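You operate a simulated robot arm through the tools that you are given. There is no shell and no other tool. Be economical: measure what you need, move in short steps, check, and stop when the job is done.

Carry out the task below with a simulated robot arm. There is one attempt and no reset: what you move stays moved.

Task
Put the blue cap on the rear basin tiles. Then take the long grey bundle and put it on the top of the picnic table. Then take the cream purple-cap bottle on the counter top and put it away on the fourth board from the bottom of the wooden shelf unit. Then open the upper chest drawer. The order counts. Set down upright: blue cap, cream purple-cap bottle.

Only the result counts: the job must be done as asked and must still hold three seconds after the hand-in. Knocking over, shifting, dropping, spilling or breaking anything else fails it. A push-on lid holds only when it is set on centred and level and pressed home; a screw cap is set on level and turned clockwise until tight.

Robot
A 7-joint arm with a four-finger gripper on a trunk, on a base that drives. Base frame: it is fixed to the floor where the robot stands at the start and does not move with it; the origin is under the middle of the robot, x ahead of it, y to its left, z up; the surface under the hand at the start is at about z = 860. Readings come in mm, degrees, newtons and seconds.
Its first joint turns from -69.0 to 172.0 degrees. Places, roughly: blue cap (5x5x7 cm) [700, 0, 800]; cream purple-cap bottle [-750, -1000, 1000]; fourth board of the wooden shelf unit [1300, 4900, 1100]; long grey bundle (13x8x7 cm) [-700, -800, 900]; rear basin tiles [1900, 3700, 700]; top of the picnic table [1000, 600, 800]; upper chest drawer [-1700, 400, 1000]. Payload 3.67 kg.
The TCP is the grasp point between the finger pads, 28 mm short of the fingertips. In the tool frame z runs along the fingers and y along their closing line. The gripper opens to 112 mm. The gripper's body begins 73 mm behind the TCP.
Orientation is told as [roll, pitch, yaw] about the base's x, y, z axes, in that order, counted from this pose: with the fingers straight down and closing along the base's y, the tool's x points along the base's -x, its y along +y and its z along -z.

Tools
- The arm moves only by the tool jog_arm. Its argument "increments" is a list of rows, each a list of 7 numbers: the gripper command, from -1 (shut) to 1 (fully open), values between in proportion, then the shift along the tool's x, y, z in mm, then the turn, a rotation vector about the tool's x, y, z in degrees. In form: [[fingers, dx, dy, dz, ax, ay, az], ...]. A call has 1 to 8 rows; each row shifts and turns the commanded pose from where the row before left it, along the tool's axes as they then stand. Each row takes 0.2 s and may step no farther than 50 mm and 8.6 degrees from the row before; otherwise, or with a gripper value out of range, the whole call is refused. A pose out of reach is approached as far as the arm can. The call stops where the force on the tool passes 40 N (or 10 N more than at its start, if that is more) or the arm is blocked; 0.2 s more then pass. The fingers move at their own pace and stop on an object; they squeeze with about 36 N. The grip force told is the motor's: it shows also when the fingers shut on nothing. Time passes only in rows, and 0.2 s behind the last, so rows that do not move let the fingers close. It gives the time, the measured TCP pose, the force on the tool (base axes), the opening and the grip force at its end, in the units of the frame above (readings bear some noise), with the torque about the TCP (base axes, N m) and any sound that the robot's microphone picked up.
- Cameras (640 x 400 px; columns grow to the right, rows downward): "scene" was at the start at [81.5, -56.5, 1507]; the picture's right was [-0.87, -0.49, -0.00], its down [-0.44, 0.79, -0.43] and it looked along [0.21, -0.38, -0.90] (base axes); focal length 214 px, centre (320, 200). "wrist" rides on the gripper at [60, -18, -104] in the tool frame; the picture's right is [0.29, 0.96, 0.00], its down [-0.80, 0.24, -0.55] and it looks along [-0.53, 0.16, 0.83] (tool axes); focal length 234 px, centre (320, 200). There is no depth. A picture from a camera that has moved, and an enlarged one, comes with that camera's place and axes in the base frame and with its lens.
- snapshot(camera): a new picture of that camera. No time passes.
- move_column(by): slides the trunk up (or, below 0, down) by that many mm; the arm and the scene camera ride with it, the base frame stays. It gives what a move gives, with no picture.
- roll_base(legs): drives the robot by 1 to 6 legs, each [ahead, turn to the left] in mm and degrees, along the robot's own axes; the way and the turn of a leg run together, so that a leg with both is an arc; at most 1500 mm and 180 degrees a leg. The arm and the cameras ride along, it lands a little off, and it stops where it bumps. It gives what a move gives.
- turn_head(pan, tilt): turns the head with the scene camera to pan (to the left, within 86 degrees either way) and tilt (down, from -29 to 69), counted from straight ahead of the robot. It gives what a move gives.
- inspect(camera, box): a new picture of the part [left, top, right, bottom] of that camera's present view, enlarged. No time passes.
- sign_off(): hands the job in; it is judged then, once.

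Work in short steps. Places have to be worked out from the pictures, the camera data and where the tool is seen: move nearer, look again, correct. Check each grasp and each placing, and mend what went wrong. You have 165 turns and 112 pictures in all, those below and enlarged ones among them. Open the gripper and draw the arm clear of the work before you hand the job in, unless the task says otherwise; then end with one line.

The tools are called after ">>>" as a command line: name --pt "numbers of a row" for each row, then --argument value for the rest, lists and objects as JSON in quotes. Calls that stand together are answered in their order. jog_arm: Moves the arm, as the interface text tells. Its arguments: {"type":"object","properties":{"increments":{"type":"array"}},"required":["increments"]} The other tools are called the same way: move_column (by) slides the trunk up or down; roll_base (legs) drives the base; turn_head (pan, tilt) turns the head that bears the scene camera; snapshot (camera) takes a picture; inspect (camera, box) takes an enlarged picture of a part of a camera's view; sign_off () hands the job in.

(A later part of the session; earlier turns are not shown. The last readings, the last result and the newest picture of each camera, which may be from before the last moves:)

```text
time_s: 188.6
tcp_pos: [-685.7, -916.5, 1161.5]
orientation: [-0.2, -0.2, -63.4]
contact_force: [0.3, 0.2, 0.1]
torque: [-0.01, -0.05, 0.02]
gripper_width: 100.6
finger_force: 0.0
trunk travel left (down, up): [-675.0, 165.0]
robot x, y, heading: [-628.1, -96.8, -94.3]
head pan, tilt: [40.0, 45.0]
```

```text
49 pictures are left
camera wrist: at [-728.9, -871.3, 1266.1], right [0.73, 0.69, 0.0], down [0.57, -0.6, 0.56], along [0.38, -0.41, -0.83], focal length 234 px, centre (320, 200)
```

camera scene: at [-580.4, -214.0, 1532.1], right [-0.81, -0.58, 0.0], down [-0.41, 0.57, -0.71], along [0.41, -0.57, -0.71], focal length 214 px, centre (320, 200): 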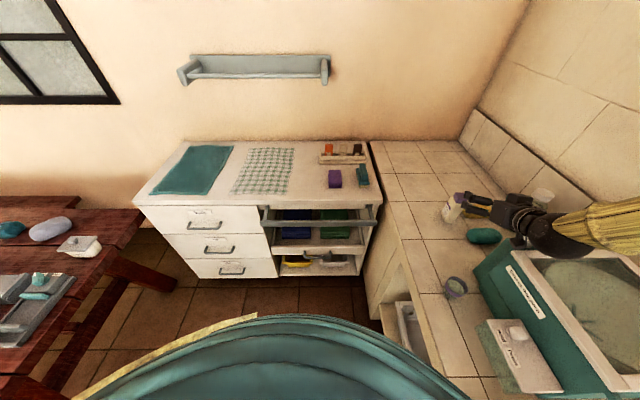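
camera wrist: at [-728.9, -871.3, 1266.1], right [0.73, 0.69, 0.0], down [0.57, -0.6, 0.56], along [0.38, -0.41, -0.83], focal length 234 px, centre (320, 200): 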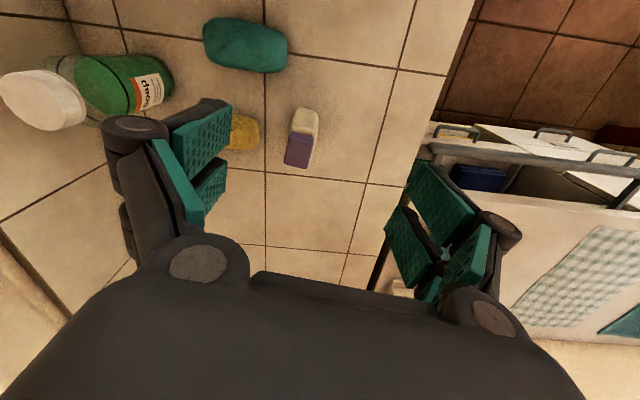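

>>> jog_arm --pt "0.8 -25 -5 20 0 0 0" --pt "0.8 -25 -5 20 0 0 0" --pt "0.8 0 0 40 0 0 0" --pt "0.8 0 0 0 0 0 0"

>>> inspect --camera "wrist" --box '[240, 80, 400, 180]'

```text
time_s: 189.6
tcp_pos: [-672.9, -966.7, 1080.1]
orientation: [-0.2, -0.2, -63.3]
contact_force: [-0.7, 0.7, 0.7]
torque: [0.03, 0.01, 0.0]
gripper_width: 100.7
finger_force: 0.1
trunk travel left (down, up): [-675.0, 165.0]
robot x, y, heading: [-628.9, -97.3, -94.1]
head pan, tilt: [40.0, 45.0]
```

```text
4.00 times, centred on (320, 130) of wrist
camera zoom: at [-715.7, -921.0, 1185.8], right [0.73, 0.69, 0.0], down [0.57, -0.6, 0.56], along [0.38, -0.41, -0.83], focal length 937 px, centre (320, 480)
```

zoom: 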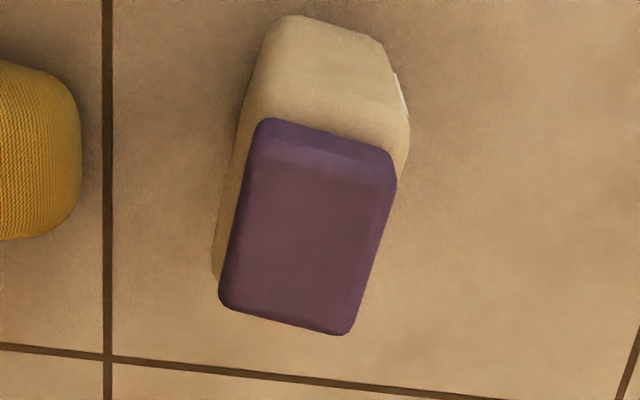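

Aligned within 3°. Centre, tweak yaw, descend to TCP z≈958.

>>> jog_arm --pt "0.8 -3 -2 40 0 0 3.2" --pt "0.8 0 0 40 0 0 0" --pt "0.8 0 0 30 0 0 0" --pt "0.8 0 0 12 0 0 0" --pt "0.8 0 0 0 0 0 0"

>>> snapshot --camera "wrist"

```text
time_s: 190.8
tcp_pos: [-673.9, -970.9, 957.8]
orientation: [-0.1, -0.1, -66.6]
contact_force: [-0.4, -0.5, 0.4]
torque: [-0.03, 0.0, -0.03]
gripper_width: 100.8
finger_force: 0.1
trunk travel left (down, up): [-675.0, 165.0]
robot x, y, heading: [-624.5, -100.1, -94.2]
head pan, tilt: [40.0, 45.0]
```

```text
47 pictures are left
camera wrist: at [-714.4, -922.4, 1062.3], right [0.76, 0.64, 0.0], down [0.54, -0.64, 0.56], along [0.36, -0.43, -0.83], focal length 234 px, centre (320, 200)
```

wrist: 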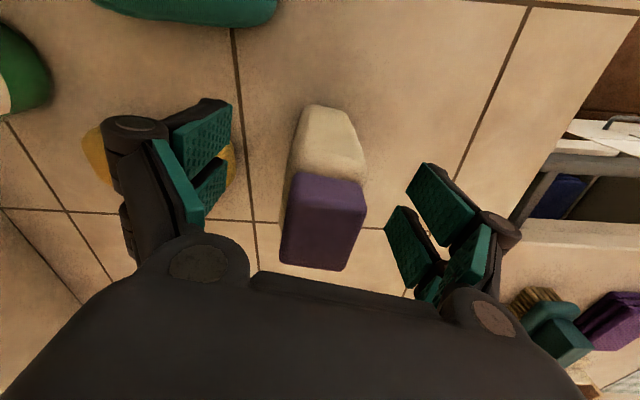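

>>> jog_arm --pt "0.2 0 0 0 0 0 0" --pt "-0.2 0 0 0 0 0 0" --pt "-1 0 0 0 0 0 0" --pt "-1 0 0 0 0 0 0" --pt "-1 0 0 0 0 0 0"

>>> jog_arm --pt "-1 0 0 -30 0 0 0" --pt "-1 0 0 -40 0 0 0" --pt "-1 0 0 -40 0 0 0" --pt "-1 0 0 0 0 0 0"

>>> snapshot --camera "scene"

```text
time_s: 192.0
tcp_pos: [-672.7, -969.5, 959.1]
orientation: [-0.2, -0.1, -66.5]
contact_force: [0.7, 0.0, 0.9]
torque: [-0.02, -0.08, 0.01]
gripper_width: 39.4
finger_force: 36.2
trunk travel left (down, up): [-675.0, 165.0]
robot x, y, heading: [-627.3, -99.3, -94.2]
head pan, tilt: [40.0, 45.0]
```

```text
time_s: 193.0
tcp_pos: [-670.6, -968.4, 1067.3]
orientation: [-0.1, -0.1, -66.5]
contact_force: [-0.5, -0.2, -2.5]
torque: [0.02, 0.01, -0.04]
gripper_width: 39.7
finger_force: 36.1
trunk travel left (down, up): [-675.0, 165.0]
robot x, y, heading: [-628.4, -96.0, -94.2]
head pan, tilt: [40.0, 45.0]
```

```text
46 pictures are left
camera scene: at [-580.2, -218.7, 1531.1], right [-0.81, -0.59, 0.0], down [-0.41, 0.57, -0.71], along [0.41, -0.57, -0.71], focal length 214 px, centre (320, 200)
```

scene: 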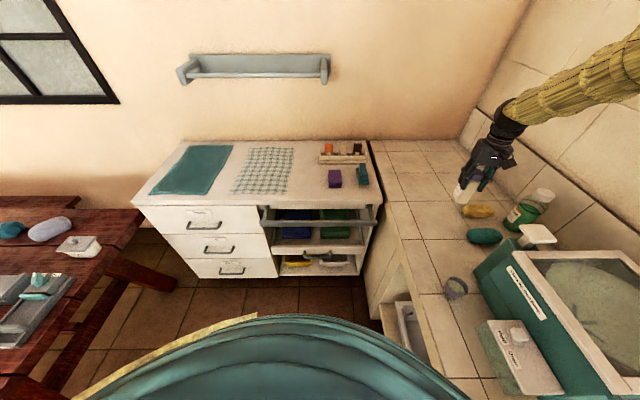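

Held (body ~39 mm). Move to a clear spot (-620, -920), yaw to -90, and lower.

>>> jog_arm --pt "-1 12 32.5 0 0 0 0" --pt "-1 12 32.5 0 0 0 0" --pt "-1 0 0 0 0 0 7.8" --pt "-1 0 0 0 0 0 7.8" --pt "-1 0 0 0 0 0 7.8" --pt "-1 0 0 45 0 0 0" --pt "-1 0 0 45 0 0 0" --pt "-1 0 0 0 0 0 0"

>>> jog_arm --pt "-1 0 0 6 0 0 0" --pt "-1 0 0 5 0 0 0" --pt "-1 0 0 3 0 0 0" --pt "-1 0 0 3 0 0 0" --pt "-1 0 0 3 0 0 0" --pt "-1 0 0 0 0 0 0"

```text
time_s: 194.8
tcp_pos: [-621.2, -921.9, 977.8]
orientation: [-0.1, -0.3, -90.2]
contact_force: [0.1, 0.3, -2.0]
torque: [-0.02, -0.02, 0.02]
gripper_width: 39.9
finger_force: 36.1
trunk travel left (down, up): [-675.0, 165.0]
robot x, y, heading: [-626.3, -100.4, -94.2]
head pan, tilt: [40.0, 45.0]
```

```text
time_s: 196.2
tcp_pos: [-622.4, -921.6, 958.0]
orientation: [-0.1, -0.2, -90.0]
contact_force: [-0.3, -0.6, 4.3]
torque: [0.08, 0.14, 0.0]
gripper_width: 39.6
finger_force: 35.2
trunk travel left (down, up): [-675.0, 165.0]
robot x, y, heading: [-625.5, -99.5, -94.3]
head pan, tilt: [40.0, 45.0]
```

Standing on the counter. Open, and pivot the hand 60° about the TCP in place (palm clears the bottle).

>>> jog_arm --pt "-0.1 0 0 0 0 0 0" --pt "0.4 0 0 0 0 0 0" --pt "0.8 0 0 0 0 0 0" --pt "0.8 0 0 0 0 0 0"

>>> jog_arm --pt "0.8 0 0 0 0 -7.5 0" --pt "0.8 0 0 0 0 -7.5 0" --pt "0.8 0 0 0 0 -7.5 0" --pt "0.8 0 0 0 0 -7.5 0" --pt "0.8 0 0 0 0 -7.5 0" --pt "0.8 0 0 0 0 -7.5 0" --pt "0.8 0 0 0 0 0 0"

>>> snapshot --camera "wrist"

>>> snapshot --camera "scene"

```text
time_s: 197.2
tcp_pos: [-621.7, -921.8, 957.2]
orientation: [-0.2, -0.1, -90.0]
contact_force: [0.3, -0.9, -0.1]
torque: [0.0, -0.02, 0.0]
gripper_width: 100.9
finger_force: 0.0
trunk travel left (down, up): [-675.0, 165.0]
robot x, y, heading: [-624.7, -97.2, -94.1]
head pan, tilt: [40.0, 45.0]
```

```text
time_s: 198.8
tcp_pos: [-602.4, -920.0, 941.5]
orientation: [9.5, -35.5, -92.2]
contact_force: [-0.1, 0.1, 0.9]
torque: [0.01, -0.03, 0.01]
gripper_width: 100.9
finger_force: 0.1
out of reach, approached as far as the arm can: row 5, 6
trunk travel left (down, up): [-675.0, 165.0]
robot x, y, heading: [-625.9, -100.0, -94.0]
head pan, tilt: [40.0, 45.0]
```

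```text
45 pictures are left
camera wrist: at [-633.3, -812.6, 989.4], right [0.96, 0.29, -0.04], down [0.13, -0.32, 0.94], along [0.26, -0.9, -0.34], focal length 234 px, centre (320, 200)
```

wrist: 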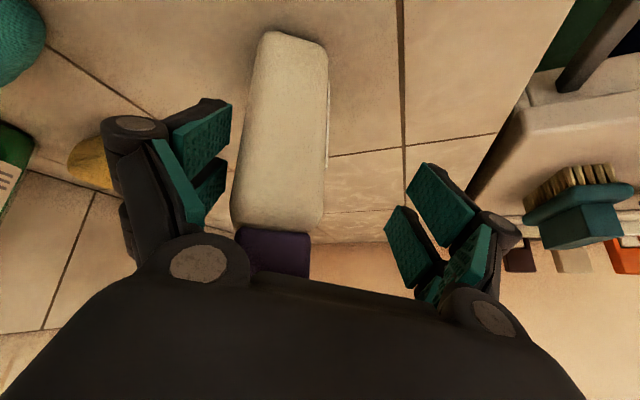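

```text
44 pictures are left
camera scene: at [-580.9, -217.0, 1531.3], right [-0.81, -0.59, 0.0], down [-0.41, 0.57, -0.71], along [0.41, -0.57, -0.71], focal length 214 px, centre (320, 200)
```

scene: 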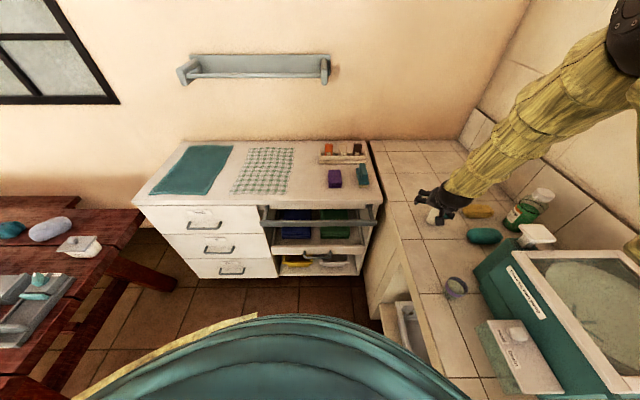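

The forearm is too steep here (wrist limit). I'll restore vertical, rise, and lower the trunk so the forearm is flatter.

>>> jog_arm --pt "0.8 0 -9 0 4.8 0 0" --pt "0.8 0 -9 0 4.7 0 0" --pt "0.8 0 0 0 0 8 0" --pt "0.8 0 0 0 0 8 0" --pt "0.8 0 0 0 0 8 0" --pt "0.8 0 0 0 0 8 0" --pt "0.8 0 0 0 0 3.5 0" --pt "0.8 0 0 -15 0 0 0"

>>> snapshot --camera "wrist"

```text
time_s: 200.6
tcp_pos: [-622.2, -923.9, 974.3]
orientation: [-1.5, -12.9, -92.3]
contact_force: [-0.2, 0.7, -0.3]
torque: [-0.03, -0.04, 0.01]
gripper_width: 100.8
finger_force: 0.2
out of reach, approached as far as the arm can: row 1, 4
trunk travel left (down, up): [-675.0, 165.0]
robot x, y, heading: [-622.0, -99.3, -94.4]
head pan, tilt: [40.0, 45.0]
```

```text
43 pictures are left
camera wrist: at [-633.7, -842.6, 1062.8], right [0.97, 0.24, -0.09], down [0.23, -0.66, 0.71], along [0.11, -0.71, -0.7], focal length 234 px, centre (320, 200)
```

wrist: 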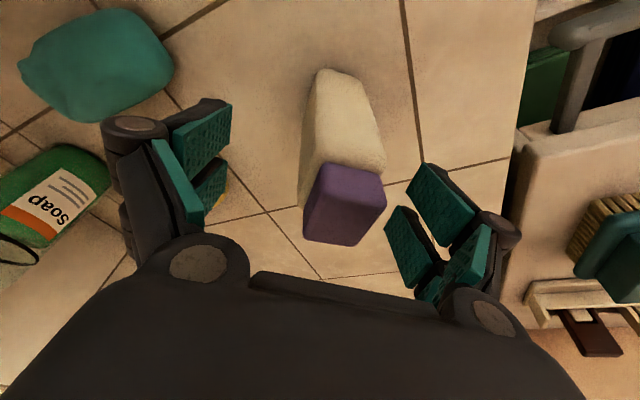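

>>> jog_arm --pt "0.8 0 0 0 -1.5 6.5 -2.2" --pt "0.8 0 0 0 0 6.4 0" --pt "0.8 0 0 -40 0 0 0" --pt "0.8 0 0 -45 0 0 0" --pt "0.8 0 0 -45 0 0 0" --pt "0.8 0 0 -45 0 0 0" --pt "0.8 0 0 -45 0 0 0" --pt "0.8 0 0 -45 0 0 0"

>>> jog_arm --pt "0.8 0 0 -45 0 0 0" --pt "0.8 0 0 -45 0 0 0" --pt "0.8 0 0 0 0 0 0"

>>> move_column --by -250

>>> snapshot --camera "scene"

```text
time_s: 202.4
tcp_pos: [-615.4, -924.7, 1237.7]
orientation: [-0.6, -0.1, -90.1]
contact_force: [0.0, 1.5, 0.1]
torque: [0.01, 0.01, 0.01]
gripper_width: 100.9
finger_force: 0.0
trunk travel left (down, up): [-675.0, 165.0]
robot x, y, heading: [-624.7, -99.5, -94.5]
head pan, tilt: [40.0, 45.0]
```

```text
time_s: 203.2
tcp_pos: [-615.2, -925.7, 1328.5]
orientation: [-0.5, 0.0, -90.3]
contact_force: [0.4, -0.2, 0.0]
torque: [0.01, 0.0, -0.01]
gripper_width: 100.6
finger_force: 0.0
trunk travel left (down, up): [-675.0, 165.0]
robot x, y, heading: [-622.7, -96.9, -94.2]
head pan, tilt: [40.0, 45.0]
```

```text
time_s: 205.8
tcp_pos: [-615.3, -924.5, 1079.1]
orientation: [-0.7, -0.2, -90.2]
contact_force: [-0.1, 0.2, -0.1]
torque: [-0.02, -0.04, 0.0]
gripper_width: 100.9
finger_force: 0.1
trunk travel left (down, up): [-425.0, 415.0]
robot x, y, heading: [-626.5, -98.2, -94.3]
head pan, tilt: [40.0, 45.0]
```

```text
42 pictures are left
camera scene: at [-580.4, -217.1, 1281.3], right [-0.81, -0.59, 0.0], down [-0.41, 0.57, -0.71], along [0.41, -0.57, -0.71], focal length 214 px, centre (320, 200)
```

scene: 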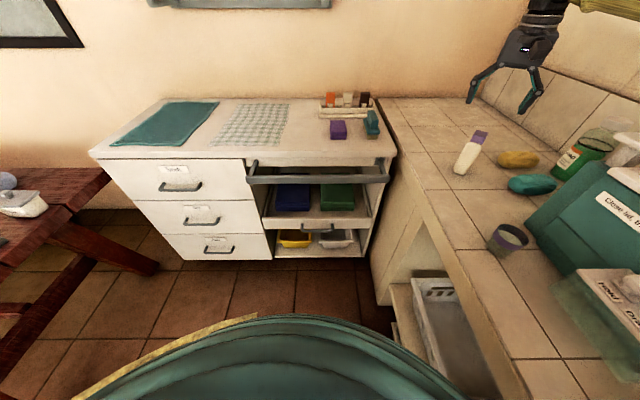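

Trunk lowered. Tilt the tool above the bottle (clear), then check.

>>> jog_arm --pt "0.8 0 0 0 0 -8 0" --pt "0.8 0 0 0 0 -8 0" --pt "0.8 0 0 0 0 -8 0" --pt "0.8 0 0 0 0 -8 0" --pt "0.8 0 0 0 0 -8 0" --pt "0.8 0 0 0 0 -8 0" --pt "0.8 0 0 0 0 -8 0" --pt "0.8 0 0 0 0 -4 0"

>>> snapshot --camera "scene"

```text
time_s: 207.6
tcp_pos: [-615.5, -924.2, 1079.0]
orientation: [-1.0, -60.2, -89.4]
contact_force: [-0.4, -0.2, -0.3]
torque: [0.0, -0.01, -0.01]
gripper_width: 100.8
finger_force: 0.1
trunk travel left (down, up): [-425.0, 415.0]
robot x, y, heading: [-627.1, -100.8, -94.2]
head pan, tilt: [40.0, 45.0]
```

```text
41 pictures are left
camera scene: at [-580.5, -217.2, 1281.3], right [-0.81, -0.59, 0.0], down [-0.41, 0.57, -0.71], along [0.41, -0.57, -0.71], focal length 214 px, centre (320, 200)
```

scene: 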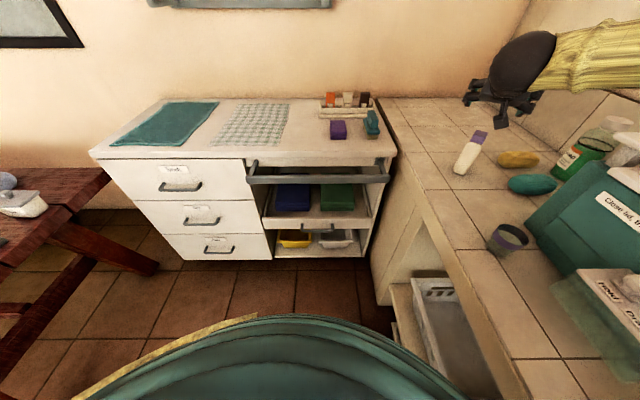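

Full 60° tilt works now. Retreat to the pre-grasp and view the bottle.

>>> jog_arm --pt "0.8 31.5 -1.6 -20 0 0 0" --pt "0.8 31.5 -1.6 -20 0 0 0" --pt "0.8 31.5 -1.6 -20 0 0 0" --pt "0.8 31.5 -1.6 -20 0 0 0" --pt "0.8 0 0 0 0 0 0"

>>> snapshot --camera "wrist"

```text
time_s: 208.8
tcp_pos: [-620.2, -790.7, 1007.0]
orientation: [-1.0, -60.0, -89.4]
contact_force: [0.1, -0.6, 1.0]
torque: [-0.02, 0.01, 0.03]
gripper_width: 100.8
finger_force: 0.0
trunk travel left (down, up): [-425.0, 415.0]
robot x, y, heading: [-626.3, -98.4, -94.1]
head pan, tilt: [40.0, 45.0]
```

```text
40 pictures are left
camera wrist: at [-638.4, -671.6, 1009.0], right [0.96, 0.14, -0.26], down [0.25, 0.08, 0.97], along [0.16, -0.99, 0.04], focal length 234 px, centre (320, 200)
```

wrist: 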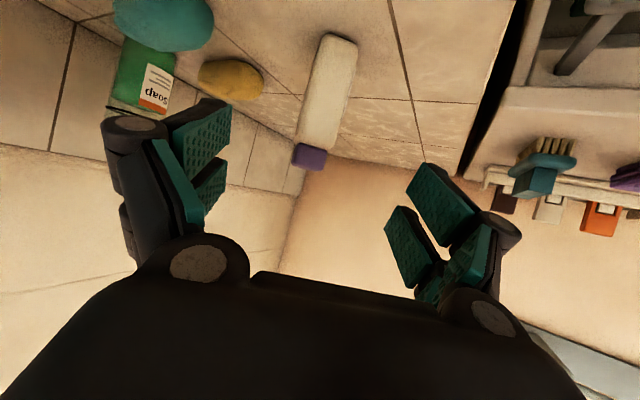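

Bottle upright at x≈-621, straight along the tool axis. Advance 152 mm.

>>> jog_arm --pt "0.8 1 -0.5 38 -0.5 0 0" --pt "0.8 1 -0.5 38 -0.5 0 0" --pt "0.8 1 0 38 0 0 0" --pt "0.8 1 0 38 0 0 0" --pt "0.8 0 0 0 0 0 0"

>>> snapshot --camera "wrist"

```text
time_s: 210.0
tcp_pos: [-622.8, -921.6, 929.6]
orientation: [0.0, -60.1, -89.4]
contact_force: [-0.2, -0.3, 0.0]
torque: [-0.02, -0.01, 0.01]
gripper_width: 100.8
finger_force: 0.0
trunk travel left (down, up): [-425.0, 415.0]
robot x, y, heading: [-624.4, -100.3, -94.1]
head pan, tilt: [40.0, 45.0]
```

```text
39 pictures are left
camera wrist: at [-642.7, -802.0, 930.3], right [0.96, 0.15, -0.25], down [0.24, 0.08, 0.97], along [0.17, -0.98, 0.04], focal length 234 px, centre (320, 200)
```

wrist: 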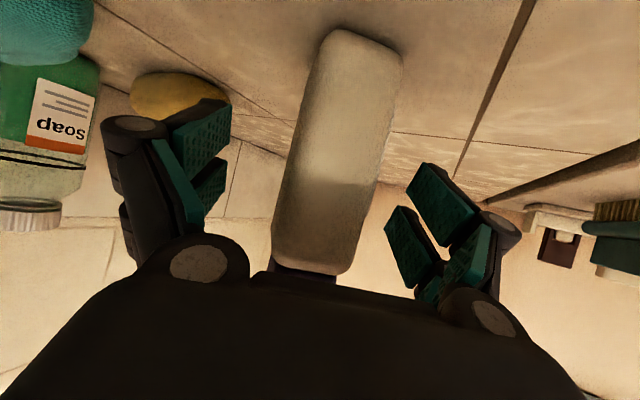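

Bottle centred between the fingers. Close and lift.

>>> jog_arm --pt "0.2 0 0 0 0 0 0" --pt "-0.2 0 0 0 0 0 0" --pt "-1 0 0 0 0 0 0" --pt "-1 0 0 0 0 0 0" --pt "-1 0 0 0 0 0 0"

>>> jog_arm --pt "-1 -34.6 0 -20 0 0 0" --pt "-1 -34.6 0 -20 0 0 0" --pt "-1 -34.6 0 -20 0 0 0" --pt "-1 0 0 0 0 0 0"

>>> snapshot --camera "scene"

```text
time_s: 211.2
tcp_pos: [-622.3, -920.6, 929.4]
orientation: [0.0, -60.0, -89.3]
contact_force: [1.1, 0.8, 0.6]
torque: [0.05, -0.08, -0.03]
gripper_width: 39.9
finger_force: 36.1
trunk travel left (down, up): [-425.0, 415.0]
robot x, y, heading: [-625.9, -101.9, -94.0]
head pan, tilt: [40.0, 45.0]
```

```text
time_s: 212.2
tcp_pos: [-622.6, -921.8, 1049.9]
orientation: [0.2, -60.0, -89.4]
contact_force: [0.1, 0.2, -2.3]
torque: [0.03, -0.01, 0.03]
gripper_width: 39.5
finger_force: 35.8
trunk travel left (down, up): [-425.0, 415.0]
robot x, y, heading: [-622.9, -97.1, -94.2]
head pan, tilt: [40.0, 45.0]
```

```text
38 pictures are left
camera scene: at [-580.9, -217.9, 1281.1], right [-0.81, -0.59, 0.0], down [-0.41, 0.57, -0.71], along [0.41, -0.57, -0.71], focal length 214 px, centre (320, 200)
```

scene: 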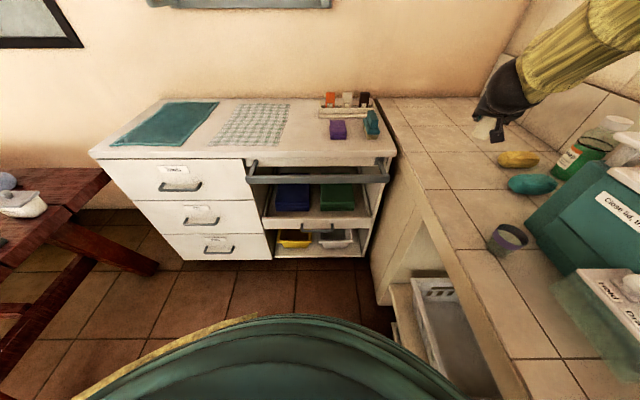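

Bottle held upright. Retract the hand toward the robot, then raise the trunk.

>>> jog_arm --pt "-1 10 0 -40 0 0 0" --pt "-1 10 0 -40 0 0 0" --pt "-1 10 0 -40 0 0 0" --pt "-1 10 0 -40 0 0 0" --pt "-1 10 0 -40 0 0 0" --pt "-1 0 0 0 0 0 0"

>>> move_column --by 180

>>> snapshot --camera "wrist"

```text
time_s: 213.6
tcp_pos: [-624.5, -724.3, 1106.0]
orientation: [-0.2, -60.1, -89.3]
contact_force: [-0.5, 0.1, -1.8]
torque: [-0.02, -0.01, 0.01]
gripper_width: 39.7
finger_force: 35.9
trunk travel left (down, up): [-425.0, 415.0]
robot x, y, heading: [-625.8, -99.8, -94.3]
head pan, tilt: [40.0, 45.0]
```

```text
time_s: 215.6
tcp_pos: [-624.6, -725.0, 1286.7]
orientation: [0.1, -60.0, -89.3]
contact_force: [0.1, -1.0, -2.7]
torque: [0.0, -0.02, 0.01]
gripper_width: 39.6
finger_force: 35.6
trunk travel left (down, up): [-605.0, 235.0]
robot x, y, heading: [-622.3, -100.0, -94.4]
head pan, tilt: [40.0, 45.0]
```

```text
37 pictures are left
camera wrist: at [-644.3, -605.3, 1287.3], right [0.96, 0.15, -0.25], down [0.24, 0.08, 0.97], along [0.17, -0.98, 0.04], focal length 234 px, centre (320, 200)
```

wrist: 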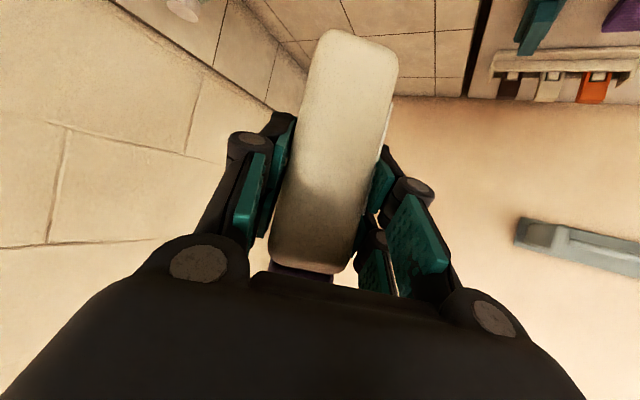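

Drive back through the corridor (waypoints kept away from rack and bench) toward the shelf unit.

>>> roll_base --legs '[[0, -146], [1051, 0], [0, -81], [1000, 0], [772, 0]]'

```text
time_s: 239.0
tcp_pos: [589.7, 2404.0, 1285.7]
orientation: [0.1, -60.0, 46.0]
contact_force: [-0.3, -0.3, -1.5]
torque: [-0.03, 0.0, 0.01]
gripper_width: 39.7
finger_force: 36.4
trunk travel left (down, up): [-605.0, 235.0]
robot x, y, heading: [152.0, 1960.4, 41.2]
head pan, tilt: [40.0, 45.0]
```

Next leg to just before the gap between island and tub; then look.

>>> roll_base --legs '[[0, 44.2], [1300, 0], [0, -13]]'

>>> turn_head --pan 10 --tilt 25

>>> snapshot --camera "scene"

```text
time_s: 248.3
tcp_pos: [368.4, 3864.7, 1285.0]
orientation: [0.0, -60.0, 78.3]
contact_force: [0.9, 0.3, -2.2]
torque: [0.0, 0.03, 0.05]
gripper_width: 39.6
finger_force: 35.9
trunk travel left (down, up): [-605.0, 235.0]
robot x, y, heading: [236.0, 3253.7, 73.4]
head pan, tilt: [40.0, 45.0]
```

```text
time_s: 249.3
tcp_pos: [368.3, 3864.5, 1286.6]
orientation: [0.1, -60.0, 78.4]
contact_force: [1.0, 0.4, -1.5]
torque: [-0.04, 0.0, 0.0]
gripper_width: 39.6
finger_force: 35.7
trunk travel left (down, up): [-605.0, 235.0]
robot x, y, heading: [234.8, 3249.8, 73.6]
head pan, tilt: [10.0, 25.0]
```

```text
36 pictures are left
camera scene: at [262.3, 3391.2, 1491.8], right [0.99, -0.11, 0.0], down [-0.05, -0.42, -0.91], along [0.1, 0.9, -0.42], focal length 214 px, centre (320, 200)
```

scene: 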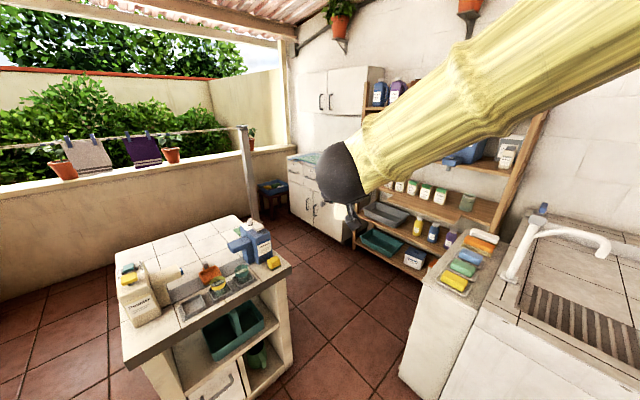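

The gap is ~690 mm wide; robot ~520. Drive through carefully to its far side, then face the shelf.

>>> roll_base --legs '[[900, 0], [130, 0], [0, -30]]'

>>> turn_head --pan 30 --tilt 15

>>> snapshot --camera "scene"

>>> snapshot --camera "wrist"

```text
time_s: 256.4
tcp_pos: [948.2, 4714.4, 1286.8]
orientation: [0.1, -60.0, 48.8]
contact_force: [-0.1, 0.0, -1.8]
torque: [0.01, 0.01, 0.02]
gripper_width: 39.6
finger_force: 36.8
trunk travel left (down, up): [-605.0, 235.0]
robot x, y, heading: [531.5, 4247.8, 44.2]
head pan, tilt: [10.0, 25.0]
```

```text
time_s: 257.2
tcp_pos: [947.1, 4716.1, 1287.2]
orientation: [0.0, -60.0, 48.9]
contact_force: [-0.4, -0.3, -1.8]
torque: [-0.01, 0.0, -0.02]
gripper_width: 39.6
finger_force: 35.8
trunk travel left (down, up): [-605.0, 235.0]
robot x, y, heading: [531.8, 4244.1, 44.0]
head pan, tilt: [30.0, 15.0]
```

```text
35 pictures are left
camera scene: at [596.1, 4370.6, 1508.0], right [0.96, -0.27, 0.0], down [-0.07, -0.25, -0.97], along [0.27, 0.93, -0.26], focal length 214 px, centre (320, 200)
```

scene: 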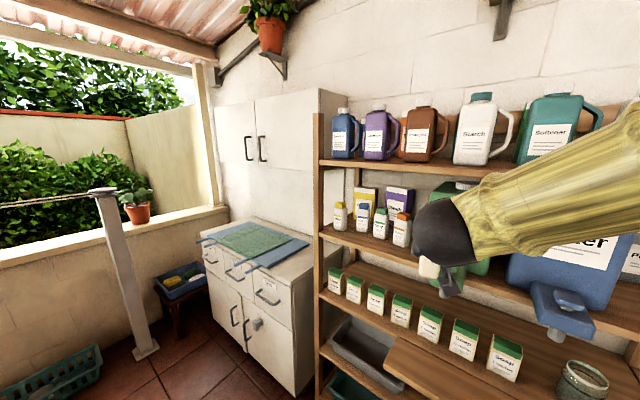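

```text
34 pictures are left
camera wrist: at [882.2, 4612.3, 1287.3], right [-0.82, 0.52, -0.25], down [-0.23, 0.1, 0.97], along [0.53, 0.85, 0.04], focal length 234 px, centre (320, 200)
```

wrist: 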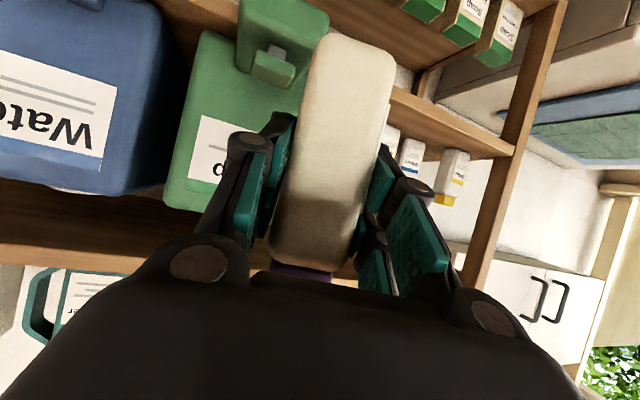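

Fourth board (small bottles, green/blue jugs) is near z≈1140 with its front at ~3720 along. The arm hides the free spot; I rotate the base right so the arm is out of the view.

>>> roll_base --legs '[[0, -35]]'

>>> turn_head --pan 45 --tilt 20

>>> snapshot --camera "scene"

```text
time_s: 259.3
tcp_pos: [1139.7, 4397.7, 1286.7]
orientation: [0.0, -60.0, 14.4]
contact_force: [-0.4, -1.5, -1.9]
torque: [0.04, 0.02, 0.06]
gripper_width: 39.4
finger_force: 35.6
trunk travel left (down, up): [-605.0, 235.0]
robot x, y, heading: [530.1, 4249.0, 9.7]
head pan, tilt: [30.0, 15.0]
```

```text
time_s: 260.0
tcp_pos: [1139.4, 4397.3, 1286.4]
orientation: [0.0, -60.0, 14.4]
contact_force: [-0.8, -0.6, -3.4]
torque: [-0.04, 0.0, -0.03]
gripper_width: 39.8
finger_force: 36.5
trunk travel left (down, up): [-605.0, 235.0]
robot x, y, heading: [537.5, 4248.9, 9.6]
head pan, tilt: [45.0, 20.0]
```

```text
33 pictures are left
camera scene: at [637.7, 4330.0, 1499.9], right [0.81, -0.58, 0.0], down [-0.2, -0.28, -0.94], along [0.55, 0.77, -0.34], focal length 214 px, centre (320, 200)
```

scene: 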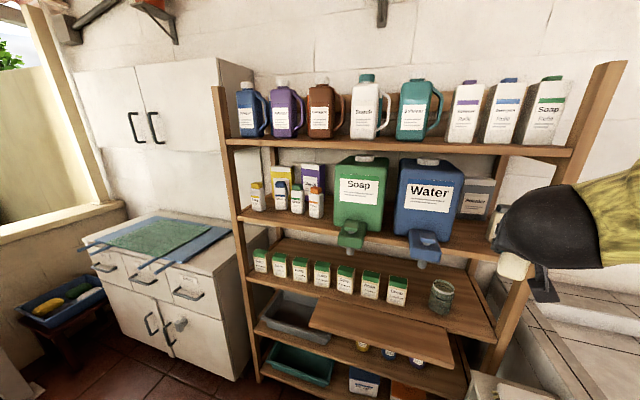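

>>> inspect --camera "scene" --box '[220, 140, 380, 240]'

>>> inspect --camera "scene" --box '[360, 140, 520, 270]'

```text
4.00 times, centred on (300, 190) of scene
camera zoom: at [637.7, 4330.0, 1499.9], right [0.81, -0.58, 0.0], down [-0.2, -0.28, -0.94], along [0.55, 0.77, -0.34], focal length 858 px, centre (400, 240)
```

zoom: 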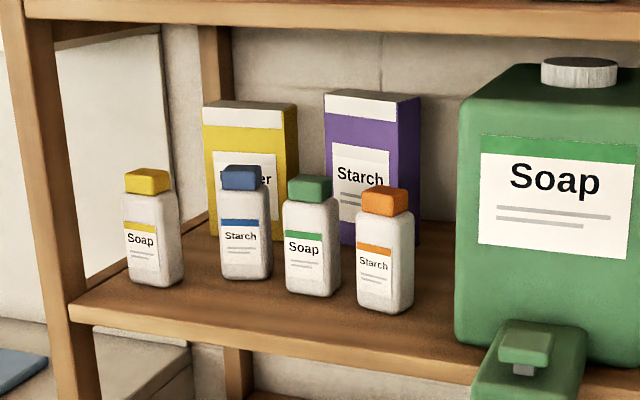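

```text
3.08 times, centred on (440, 205) of scene
camera zoom: at [637.7, 4330.0, 1499.9], right [0.81, -0.58, 0.0], down [-0.2, -0.28, -0.94], along [0.55, 0.77, -0.34], focal length 660 px, centre (-49, 185)
```

zoom: 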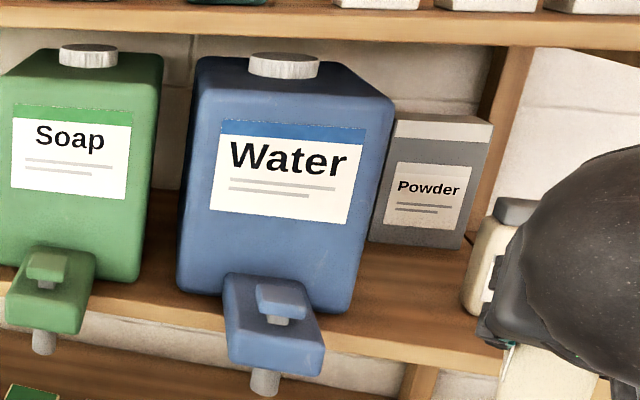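

Free spot found: right of the Water jug, in front of the Powder box (gap ≈119 mm, centre ≈2860 across, board z≈1145). Raise the trunk, then move to a pre-insert pose square to the shelf.

>>> move_column --by 100

>>> jog_arm --pt "-1 17.9 1.8 37 0 0 0" --pt "-1 17.9 1.8 37 0 0 0" --pt "-1 17.9 1.8 37 0 0 0" --pt "-1 17.9 1.8 37 0 0 0" --pt "-1 0 0 0 -6.2 0 -3.6" --pt "-1 0 0 0 -6.2 0 -3.6" --pt "-1 0 0 0 -6.3 0 -3.6" --pt "-1 0 0 0 0 0 0"

>>> snapshot --camera "wrist"

>>> snapshot --camera "scene"

```text
time_s: 261.4
tcp_pos: [1139.0, 4397.4, 1386.6]
orientation: [0.0, -60.1, 14.4]
contact_force: [1.4, -0.2, -1.8]
torque: [-0.03, -0.02, 0.01]
gripper_width: 39.6
finger_force: 35.8
trunk travel left (down, up): [-705.0, 135.0]
robot x, y, heading: [530.2, 4248.0, 9.6]
head pan, tilt: [45.0, 20.0]
```

```text
time_s: 263.2
tcp_pos: [1226.3, 4430.6, 1249.6]
orientation: [-0.1, -60.0, 36.3]
contact_force: [-0.5, 1.0, -2.9]
torque: [-0.03, 0.02, -0.03]
gripper_width: 39.7
finger_force: 36.2
trunk travel left (down, up): [-705.0, 135.0]
robot x, y, heading: [537.1, 4249.4, 9.7]
head pan, tilt: [45.0, 20.0]
```

```text
30 pictures are left
camera wrist: at [1140.4, 4343.5, 1250.9], right [-0.68, 0.69, -0.25], down [-0.21, 0.15, 0.97], along [0.7, 0.71, 0.04], focal length 234 px, centre (320, 200)
```

wrist: 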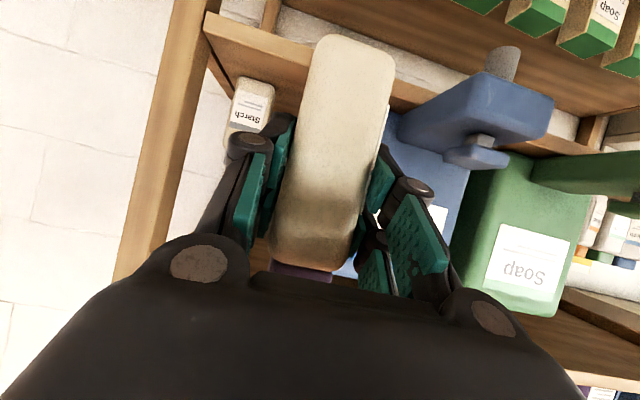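

```text
29 pictures are left
camera scene: at [637.2, 4331.8, 1599.8], right [0.82, -0.58, 0.0], down [-0.2, -0.28, -0.94], along [0.54, 0.77, -0.34], focal length 214 px, centre (320, 200)
```

scene: 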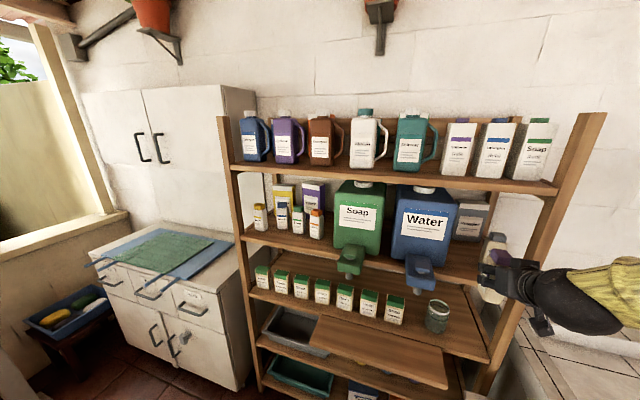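

Well lined up: gap ≈2798–2926, bottle at 2863, bottom 35 mm above the board. Insert most of the way and check.

>>> jog_arm --pt "-1 -21 -1 36.5 0 0 0" --pt "-1 -21 -1 36.5 0 0 0" --pt "-1 -21 -1 36.5 0 0 0" --pt "-1 0 0 0 0 0 0"

>>> snapshot --camera "wrist"

>>> inspect --camera "scene" --box '[390, 170, 550, 320]'

```text
time_s: 264.2
tcp_pos: [1329.2, 4499.9, 1249.8]
orientation: [0.0, -60.1, 36.0]
contact_force: [0.0, 0.3, -2.0]
torque: [-0.03, 0.01, 0.0]
gripper_width: 39.9
finger_force: 36.0
trunk travel left (down, up): [-705.0, 135.0]
robot x, y, heading: [532.7, 4249.2, 9.6]
head pan, tilt: [45.0, 20.0]
```

```text
28 pictures are left
camera wrist: at [1242.8, 4414.3, 1251.4], right [-0.68, 0.69, -0.25], down [-0.21, 0.15, 0.97], along [0.7, 0.71, 0.04], focal length 234 px, centre (320, 200)
```

wrist: 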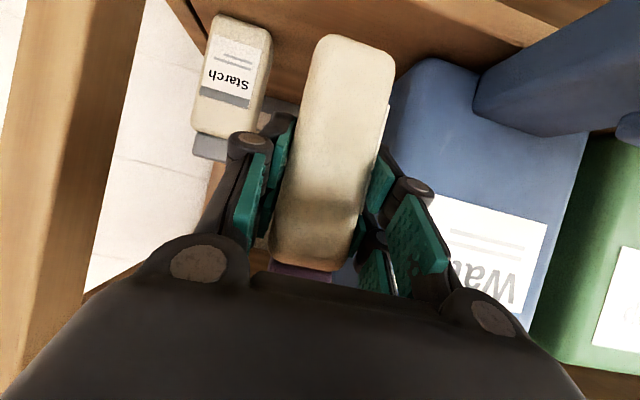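

```text
2.67 times, centred on (470, 245) of scene
camera zoom: at [636.4, 4328.7, 1600.1], right [0.81, -0.58, 0.0], down [-0.2, -0.28, -0.94], along [0.54, 0.77, -0.34], focal length 572 px, centre (-80, 80)
```

zoom: 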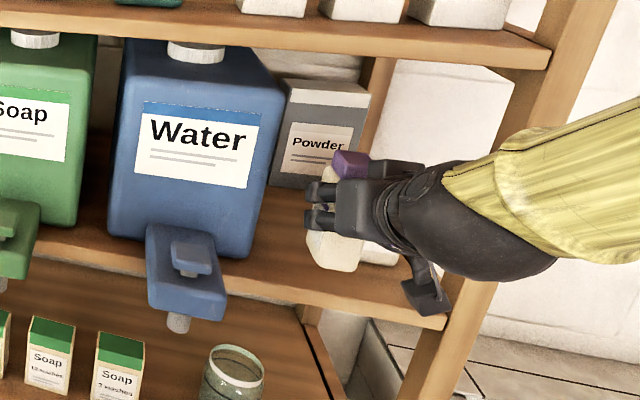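

Clearances fine on both sides. Final 45 mm in, then lower.

>>> jog_arm --pt "-1 -11 2 19.5 0 0 0" --pt "-1 -11 2 19.5 0 0 0" --pt "-1 8.7 0 5 0 0 0" --pt "-1 8.7 0 5 0 0 0" --pt "-1 0 0 0 0 0 0"

>>> inspect --camera "scene" --box '[420, 200, 516, 290]'

```text
time_s: 265.4
tcp_pos: [1364.6, 4528.5, 1229.4]
orientation: [0.0, -60.0, 36.1]
contact_force: [0.2, -0.2, -2.2]
torque: [-0.02, -0.01, 0.01]
gripper_width: 39.5
finger_force: 36.5
trunk travel left (down, up): [-705.0, 135.0]
robot x, y, heading: [534.8, 4251.1, 9.7]
head pan, tilt: [45.0, 20.0]
```

```text
4.44 times, centred on (468, 245) of scene
camera zoom: at [637.5, 4330.0, 1599.9], right [0.82, -0.58, 0.0], down [-0.2, -0.28, -0.94], along [0.54, 0.77, -0.34], focal length 953 px, centre (-338, 0)
```

zoom: 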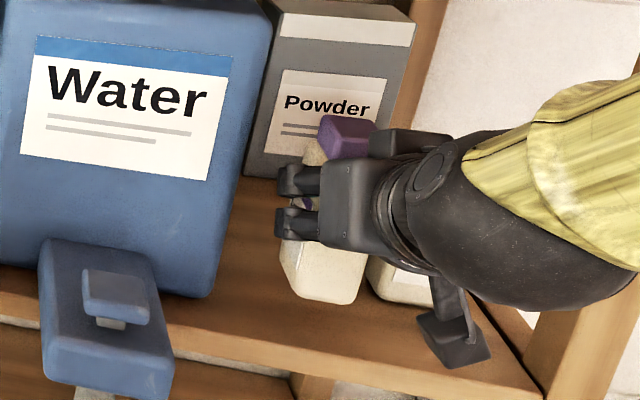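

>>> jog_arm --pt "-1 4.3 0 2.5 0 0 0" --pt "-1 2.6 0 1.5 0 0 0" --pt "-1 2.6 0 1.5 0 0 0" --pt "-1 2.6 0 1.5 0 0 0" --pt "-1 1.7 0 1 0 0 0" --pt "-1 0 0 0 0 0 0"

```text
time_s: 266.8
tcp_pos: [1365.7, 4529.6, 1213.7]
orientation: [0.0, -60.0, 36.1]
contact_force: [0.2, 0.3, -1.4]
torque: [0.0, -0.01, 0.01]
gripper_width: 39.7
finger_force: 35.6
trunk travel left (down, up): [-705.0, 135.0]
robot x, y, heading: [533.4, 4250.0, 9.8]
head pan, tilt: [45.0, 20.0]
```

>>> jog_arm --pt "-1 1.7 0 1 0 0 0" --pt "-1 1.7 0 1 0 0 0" --pt "-1 1.7 0 1 0 0 0" --pt "-1 1.7 0 1 0 0 0" --pt "-1 1.7 0 1 0 0 0" --pt "-1 0 0 0 0 0 0"

>>> inspect --camera "scene" --box '[420, 200, 516, 290]'

```text
time_s: 268.2
tcp_pos: [1365.4, 4528.0, 1204.0]
orientation: [-0.1, -59.9, 36.1]
contact_force: [-0.1, -0.2, -1.7]
torque: [-0.02, 0.01, -0.01]
gripper_width: 39.7
finger_force: 35.8
trunk travel left (down, up): [-705.0, 135.0]
robot x, y, heading: [533.8, 4249.7, 9.5]
head pan, tilt: [45.0, 20.0]
```

```text
4.44 times, centred on (468, 245) of scene
camera zoom: at [637.7, 4330.1, 1599.9], right [0.81, -0.58, 0.0], down [-0.2, -0.28, -0.94], along [0.54, 0.77, -0.34], focal length 953 px, centre (-338, 0)
```

zoom: 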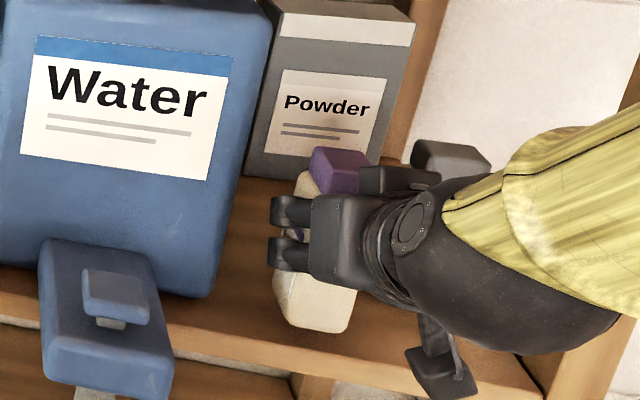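

No contact yet though I expected it by now; the board is lower (and its edge farther back) than estimated. Zoom closely.

>>> inspect --camera "scene" --box '[430, 245, 510, 295]'

>>> snapshot --camera "wrist"

```text
8.00 times, centred on (470, 270) of scene
camera zoom: at [637.7, 4330.1, 1599.9], right [0.81, -0.58, 0.0], down [-0.2, -0.28, -0.94], along [0.54, 0.77, -0.34], focal length 1716 px, centre (-880, -360)
```

zoom: 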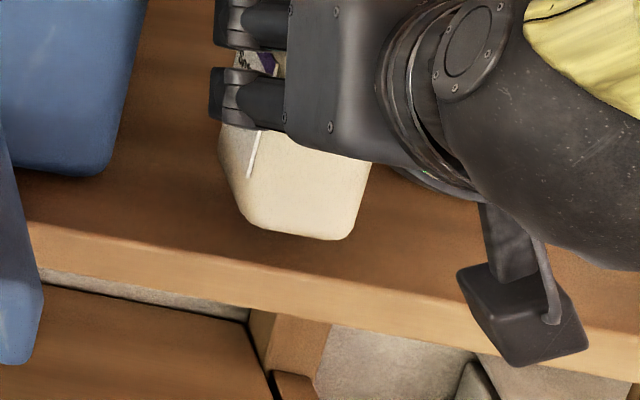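

```text
23 pictures are left
camera wrist: at [1278.0, 4443.4, 1204.9], right [-0.68, 0.69, -0.25], down [-0.21, 0.15, 0.97], along [0.7, 0.71, 0.04], focal length 234 px, centre (320, 200)
```

wrist: 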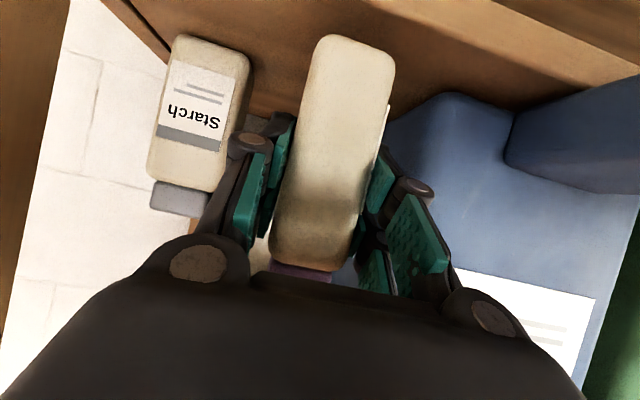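

Bottle bottom is likely just above the surface, ~10–20 mm inside the edge. Push 15 mm deeper and keep lowering gently.

>>> jog_arm --pt "-1 -7.5 0 13 0 0 0" --pt "-1 1.7 0 1 0 0 0" --pt "-1 1.7 0 1 0 0 0" --pt "-1 1.7 0 1 0 0 0" --pt "-1 1.7 0 1 0 0 0" --pt "-1 1.7 0 1 0 0 0" --pt "-1 0 0 0 0 0 0"

>>> inspect --camera "scene" --box '[430, 245, 510, 295]'

```text
time_s: 269.8
tcp_pos: [1378.0, 4538.6, 1193.6]
orientation: [0.0, -60.0, 36.1]
contact_force: [0.0, -0.5, -2.4]
torque: [-0.04, 0.0, 0.0]
gripper_width: 39.8
finger_force: 36.0
trunk travel left (down, up): [-705.0, 135.0]
robot x, y, heading: [530.7, 4248.7, 9.9]
head pan, tilt: [45.0, 20.0]
```

```text
8.00 times, centred on (470, 270) of scene
camera zoom: at [637.8, 4330.0, 1599.9], right [0.81, -0.58, 0.0], down [-0.2, -0.28, -0.94], along [0.54, 0.77, -0.34], focal length 1716 px, centre (-880, -360)
```

zoom: 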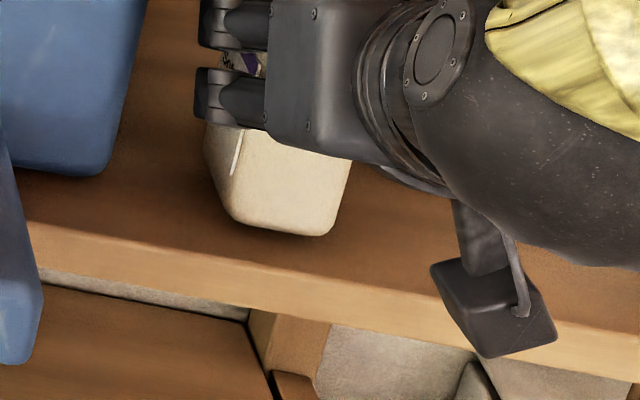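

>>> jog_arm --pt "-1 1.7 0 1 0 0 0" --pt "-1 1.7 0 1 0 0 0" --pt "-1 1.7 0 1 0 0 0" --pt "-1 1.7 0 1 0 0 0" --pt "-1 1.7 0 1 0 0 0" --pt "-1 0 0 0 0 0 0"

```text
time_s: 271.2
tcp_pos: [1377.2, 4537.9, 1189.2]
orientation: [-0.2, -60.4, 36.1]
contact_force: [9.1, 4.0, 29.4]
torque: [0.58, -0.38, -0.22]
gripper_width: 40.0
finger_force: 36.2
trunk travel left (down, up): [-705.0, 135.0]
robot x, y, heading: [533.6, 4247.8, 9.6]
head pan, tilt: [45.0, 20.0]
```

Contact at TCP 1189. Ease 1.5 mm, open to ~64 mm, and check.

>>> jog_arm --pt "-1 -1.2 0 -0.7 0 0 0" --pt "-0.2 0 0 0 0 0 0" --pt "0.0 0 0 0 0 0 0" --pt "0.12 0 0 0 0 0 0" --pt "0.12 0 0 0 0 0 0"

>>> snapshot --camera "wrist"

```text
time_s: 272.4
tcp_pos: [1377.3, 4538.9, 1185.7]
orientation: [0.1, -60.0, 36.1]
contact_force: [0.3, 0.2, 0.2]
torque: [0.0, 0.0, -0.01]
gripper_width: 62.8
finger_force: 0.2
trunk travel left (down, up): [-705.0, 135.0]
robot x, y, heading: [533.6, 4246.1, 9.9]
head pan, tilt: [45.0, 20.0]
```

```text
21 pictures are left
camera wrist: at [1290.3, 4452.3, 1186.5], right [-0.68, 0.69, -0.25], down [-0.21, 0.15, 0.97], along [0.7, 0.71, 0.04], focal length 234 px, centre (320, 200)
```

wrist: 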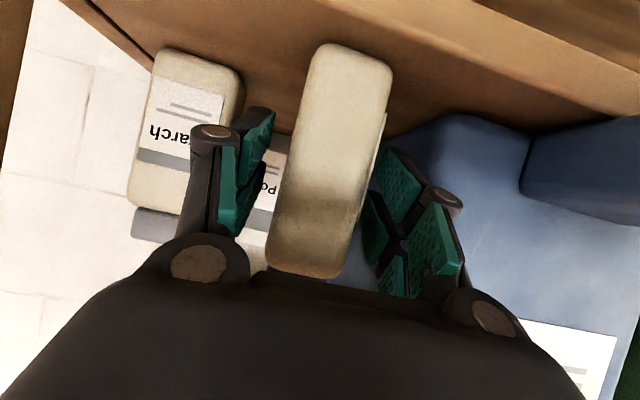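

Released, standing. Centre slightly and withdraw along the tool axis.

>>> jog_arm --pt "0.12 0 4 0 0 0 0" --pt "0.12 0 0 -15 0 0 0" --pt "0.12 0 0 -25 0 0 0" --pt "0.12 0 0 -40 0 0 0" --pt "0.12 0 0 -40 0 0 0" --pt "0.12 15 0 -40 0 0 0" --pt "0.12 0 0 0 0 0 0"

>>> snapshot --camera "wrist"

```text
time_s: 274.0
tcp_pos: [1257.2, 4457.3, 1250.6]
orientation: [-0.1, -59.9, 36.1]
contact_force: [0.7, 0.2, -0.2]
torque: [-0.02, -0.01, 0.05]
gripper_width: 63.0
finger_force: 0.1
trunk travel left (down, up): [-705.0, 135.0]
robot x, y, heading: [531.5, 4247.6, 9.5]
head pan, tilt: [45.0, 20.0]
```

```text
20 pictures are left
camera wrist: at [1169.9, 4371.6, 1251.6], right [-0.68, 0.69, -0.25], down [-0.21, 0.15, 0.97], along [0.7, 0.71, 0.04], focal length 234 px, centre (320, 200)
```

wrist: 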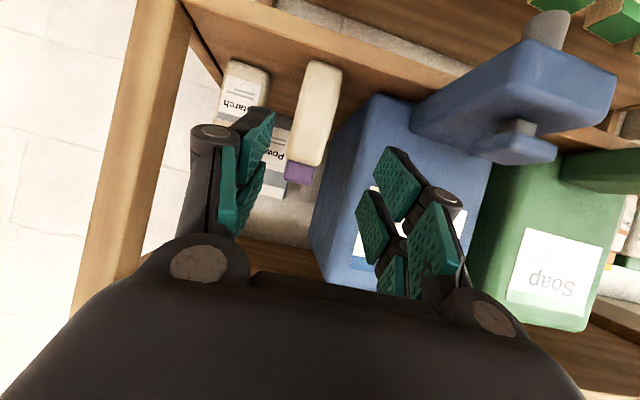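

The bottle stands on the fourth board. Retract the arm, then drive back toward the drawer chest on the counter.

>>> jog_arm --pt "0 12 0 -39 0 0 0" --pt "0 12 0 -39 0 0 0" --pt "0 12 0 -39 0 0 0" --pt "0 12 0 -39 0 0 0" --pt "0 12 0 -39 0 0 0"

>>> roll_base --legs '[[0, 64], [-1030, 0], [0, 15.7], [-1301, 0], [0, -49.8], [-900, 0]]'

```text
time_s: 275.2
tcp_pos: [1095.3, 4331.6, 1297.9]
orientation: [0.4, -60.2, 35.6]
contact_force: [0.1, -1.2, 0.1]
torque: [0.02, 0.02, 0.08]
gripper_width: 56.0
finger_force: 0.0
trunk travel left (down, up): [-705.0, 135.0]
robot x, y, heading: [533.6, 4247.5, 9.5]
head pan, tilt: [45.0, 20.0]
```

```text
time_s: 296.9
tcp_pos: [57.0, 1733.4, 1298.9]
orientation: [-0.2, -60.0, 67.9]
contact_force: [0.6, 0.6, -0.4]
torque: [-0.04, 0.0, 0.05]
gripper_width: 56.0
finger_force: 0.1
trunk travel left (down, up): [-705.0, 135.0]
robot x, y, heading: [-370.5, 1359.2, 41.5]
head pan, tilt: [45.0, 20.0]
```

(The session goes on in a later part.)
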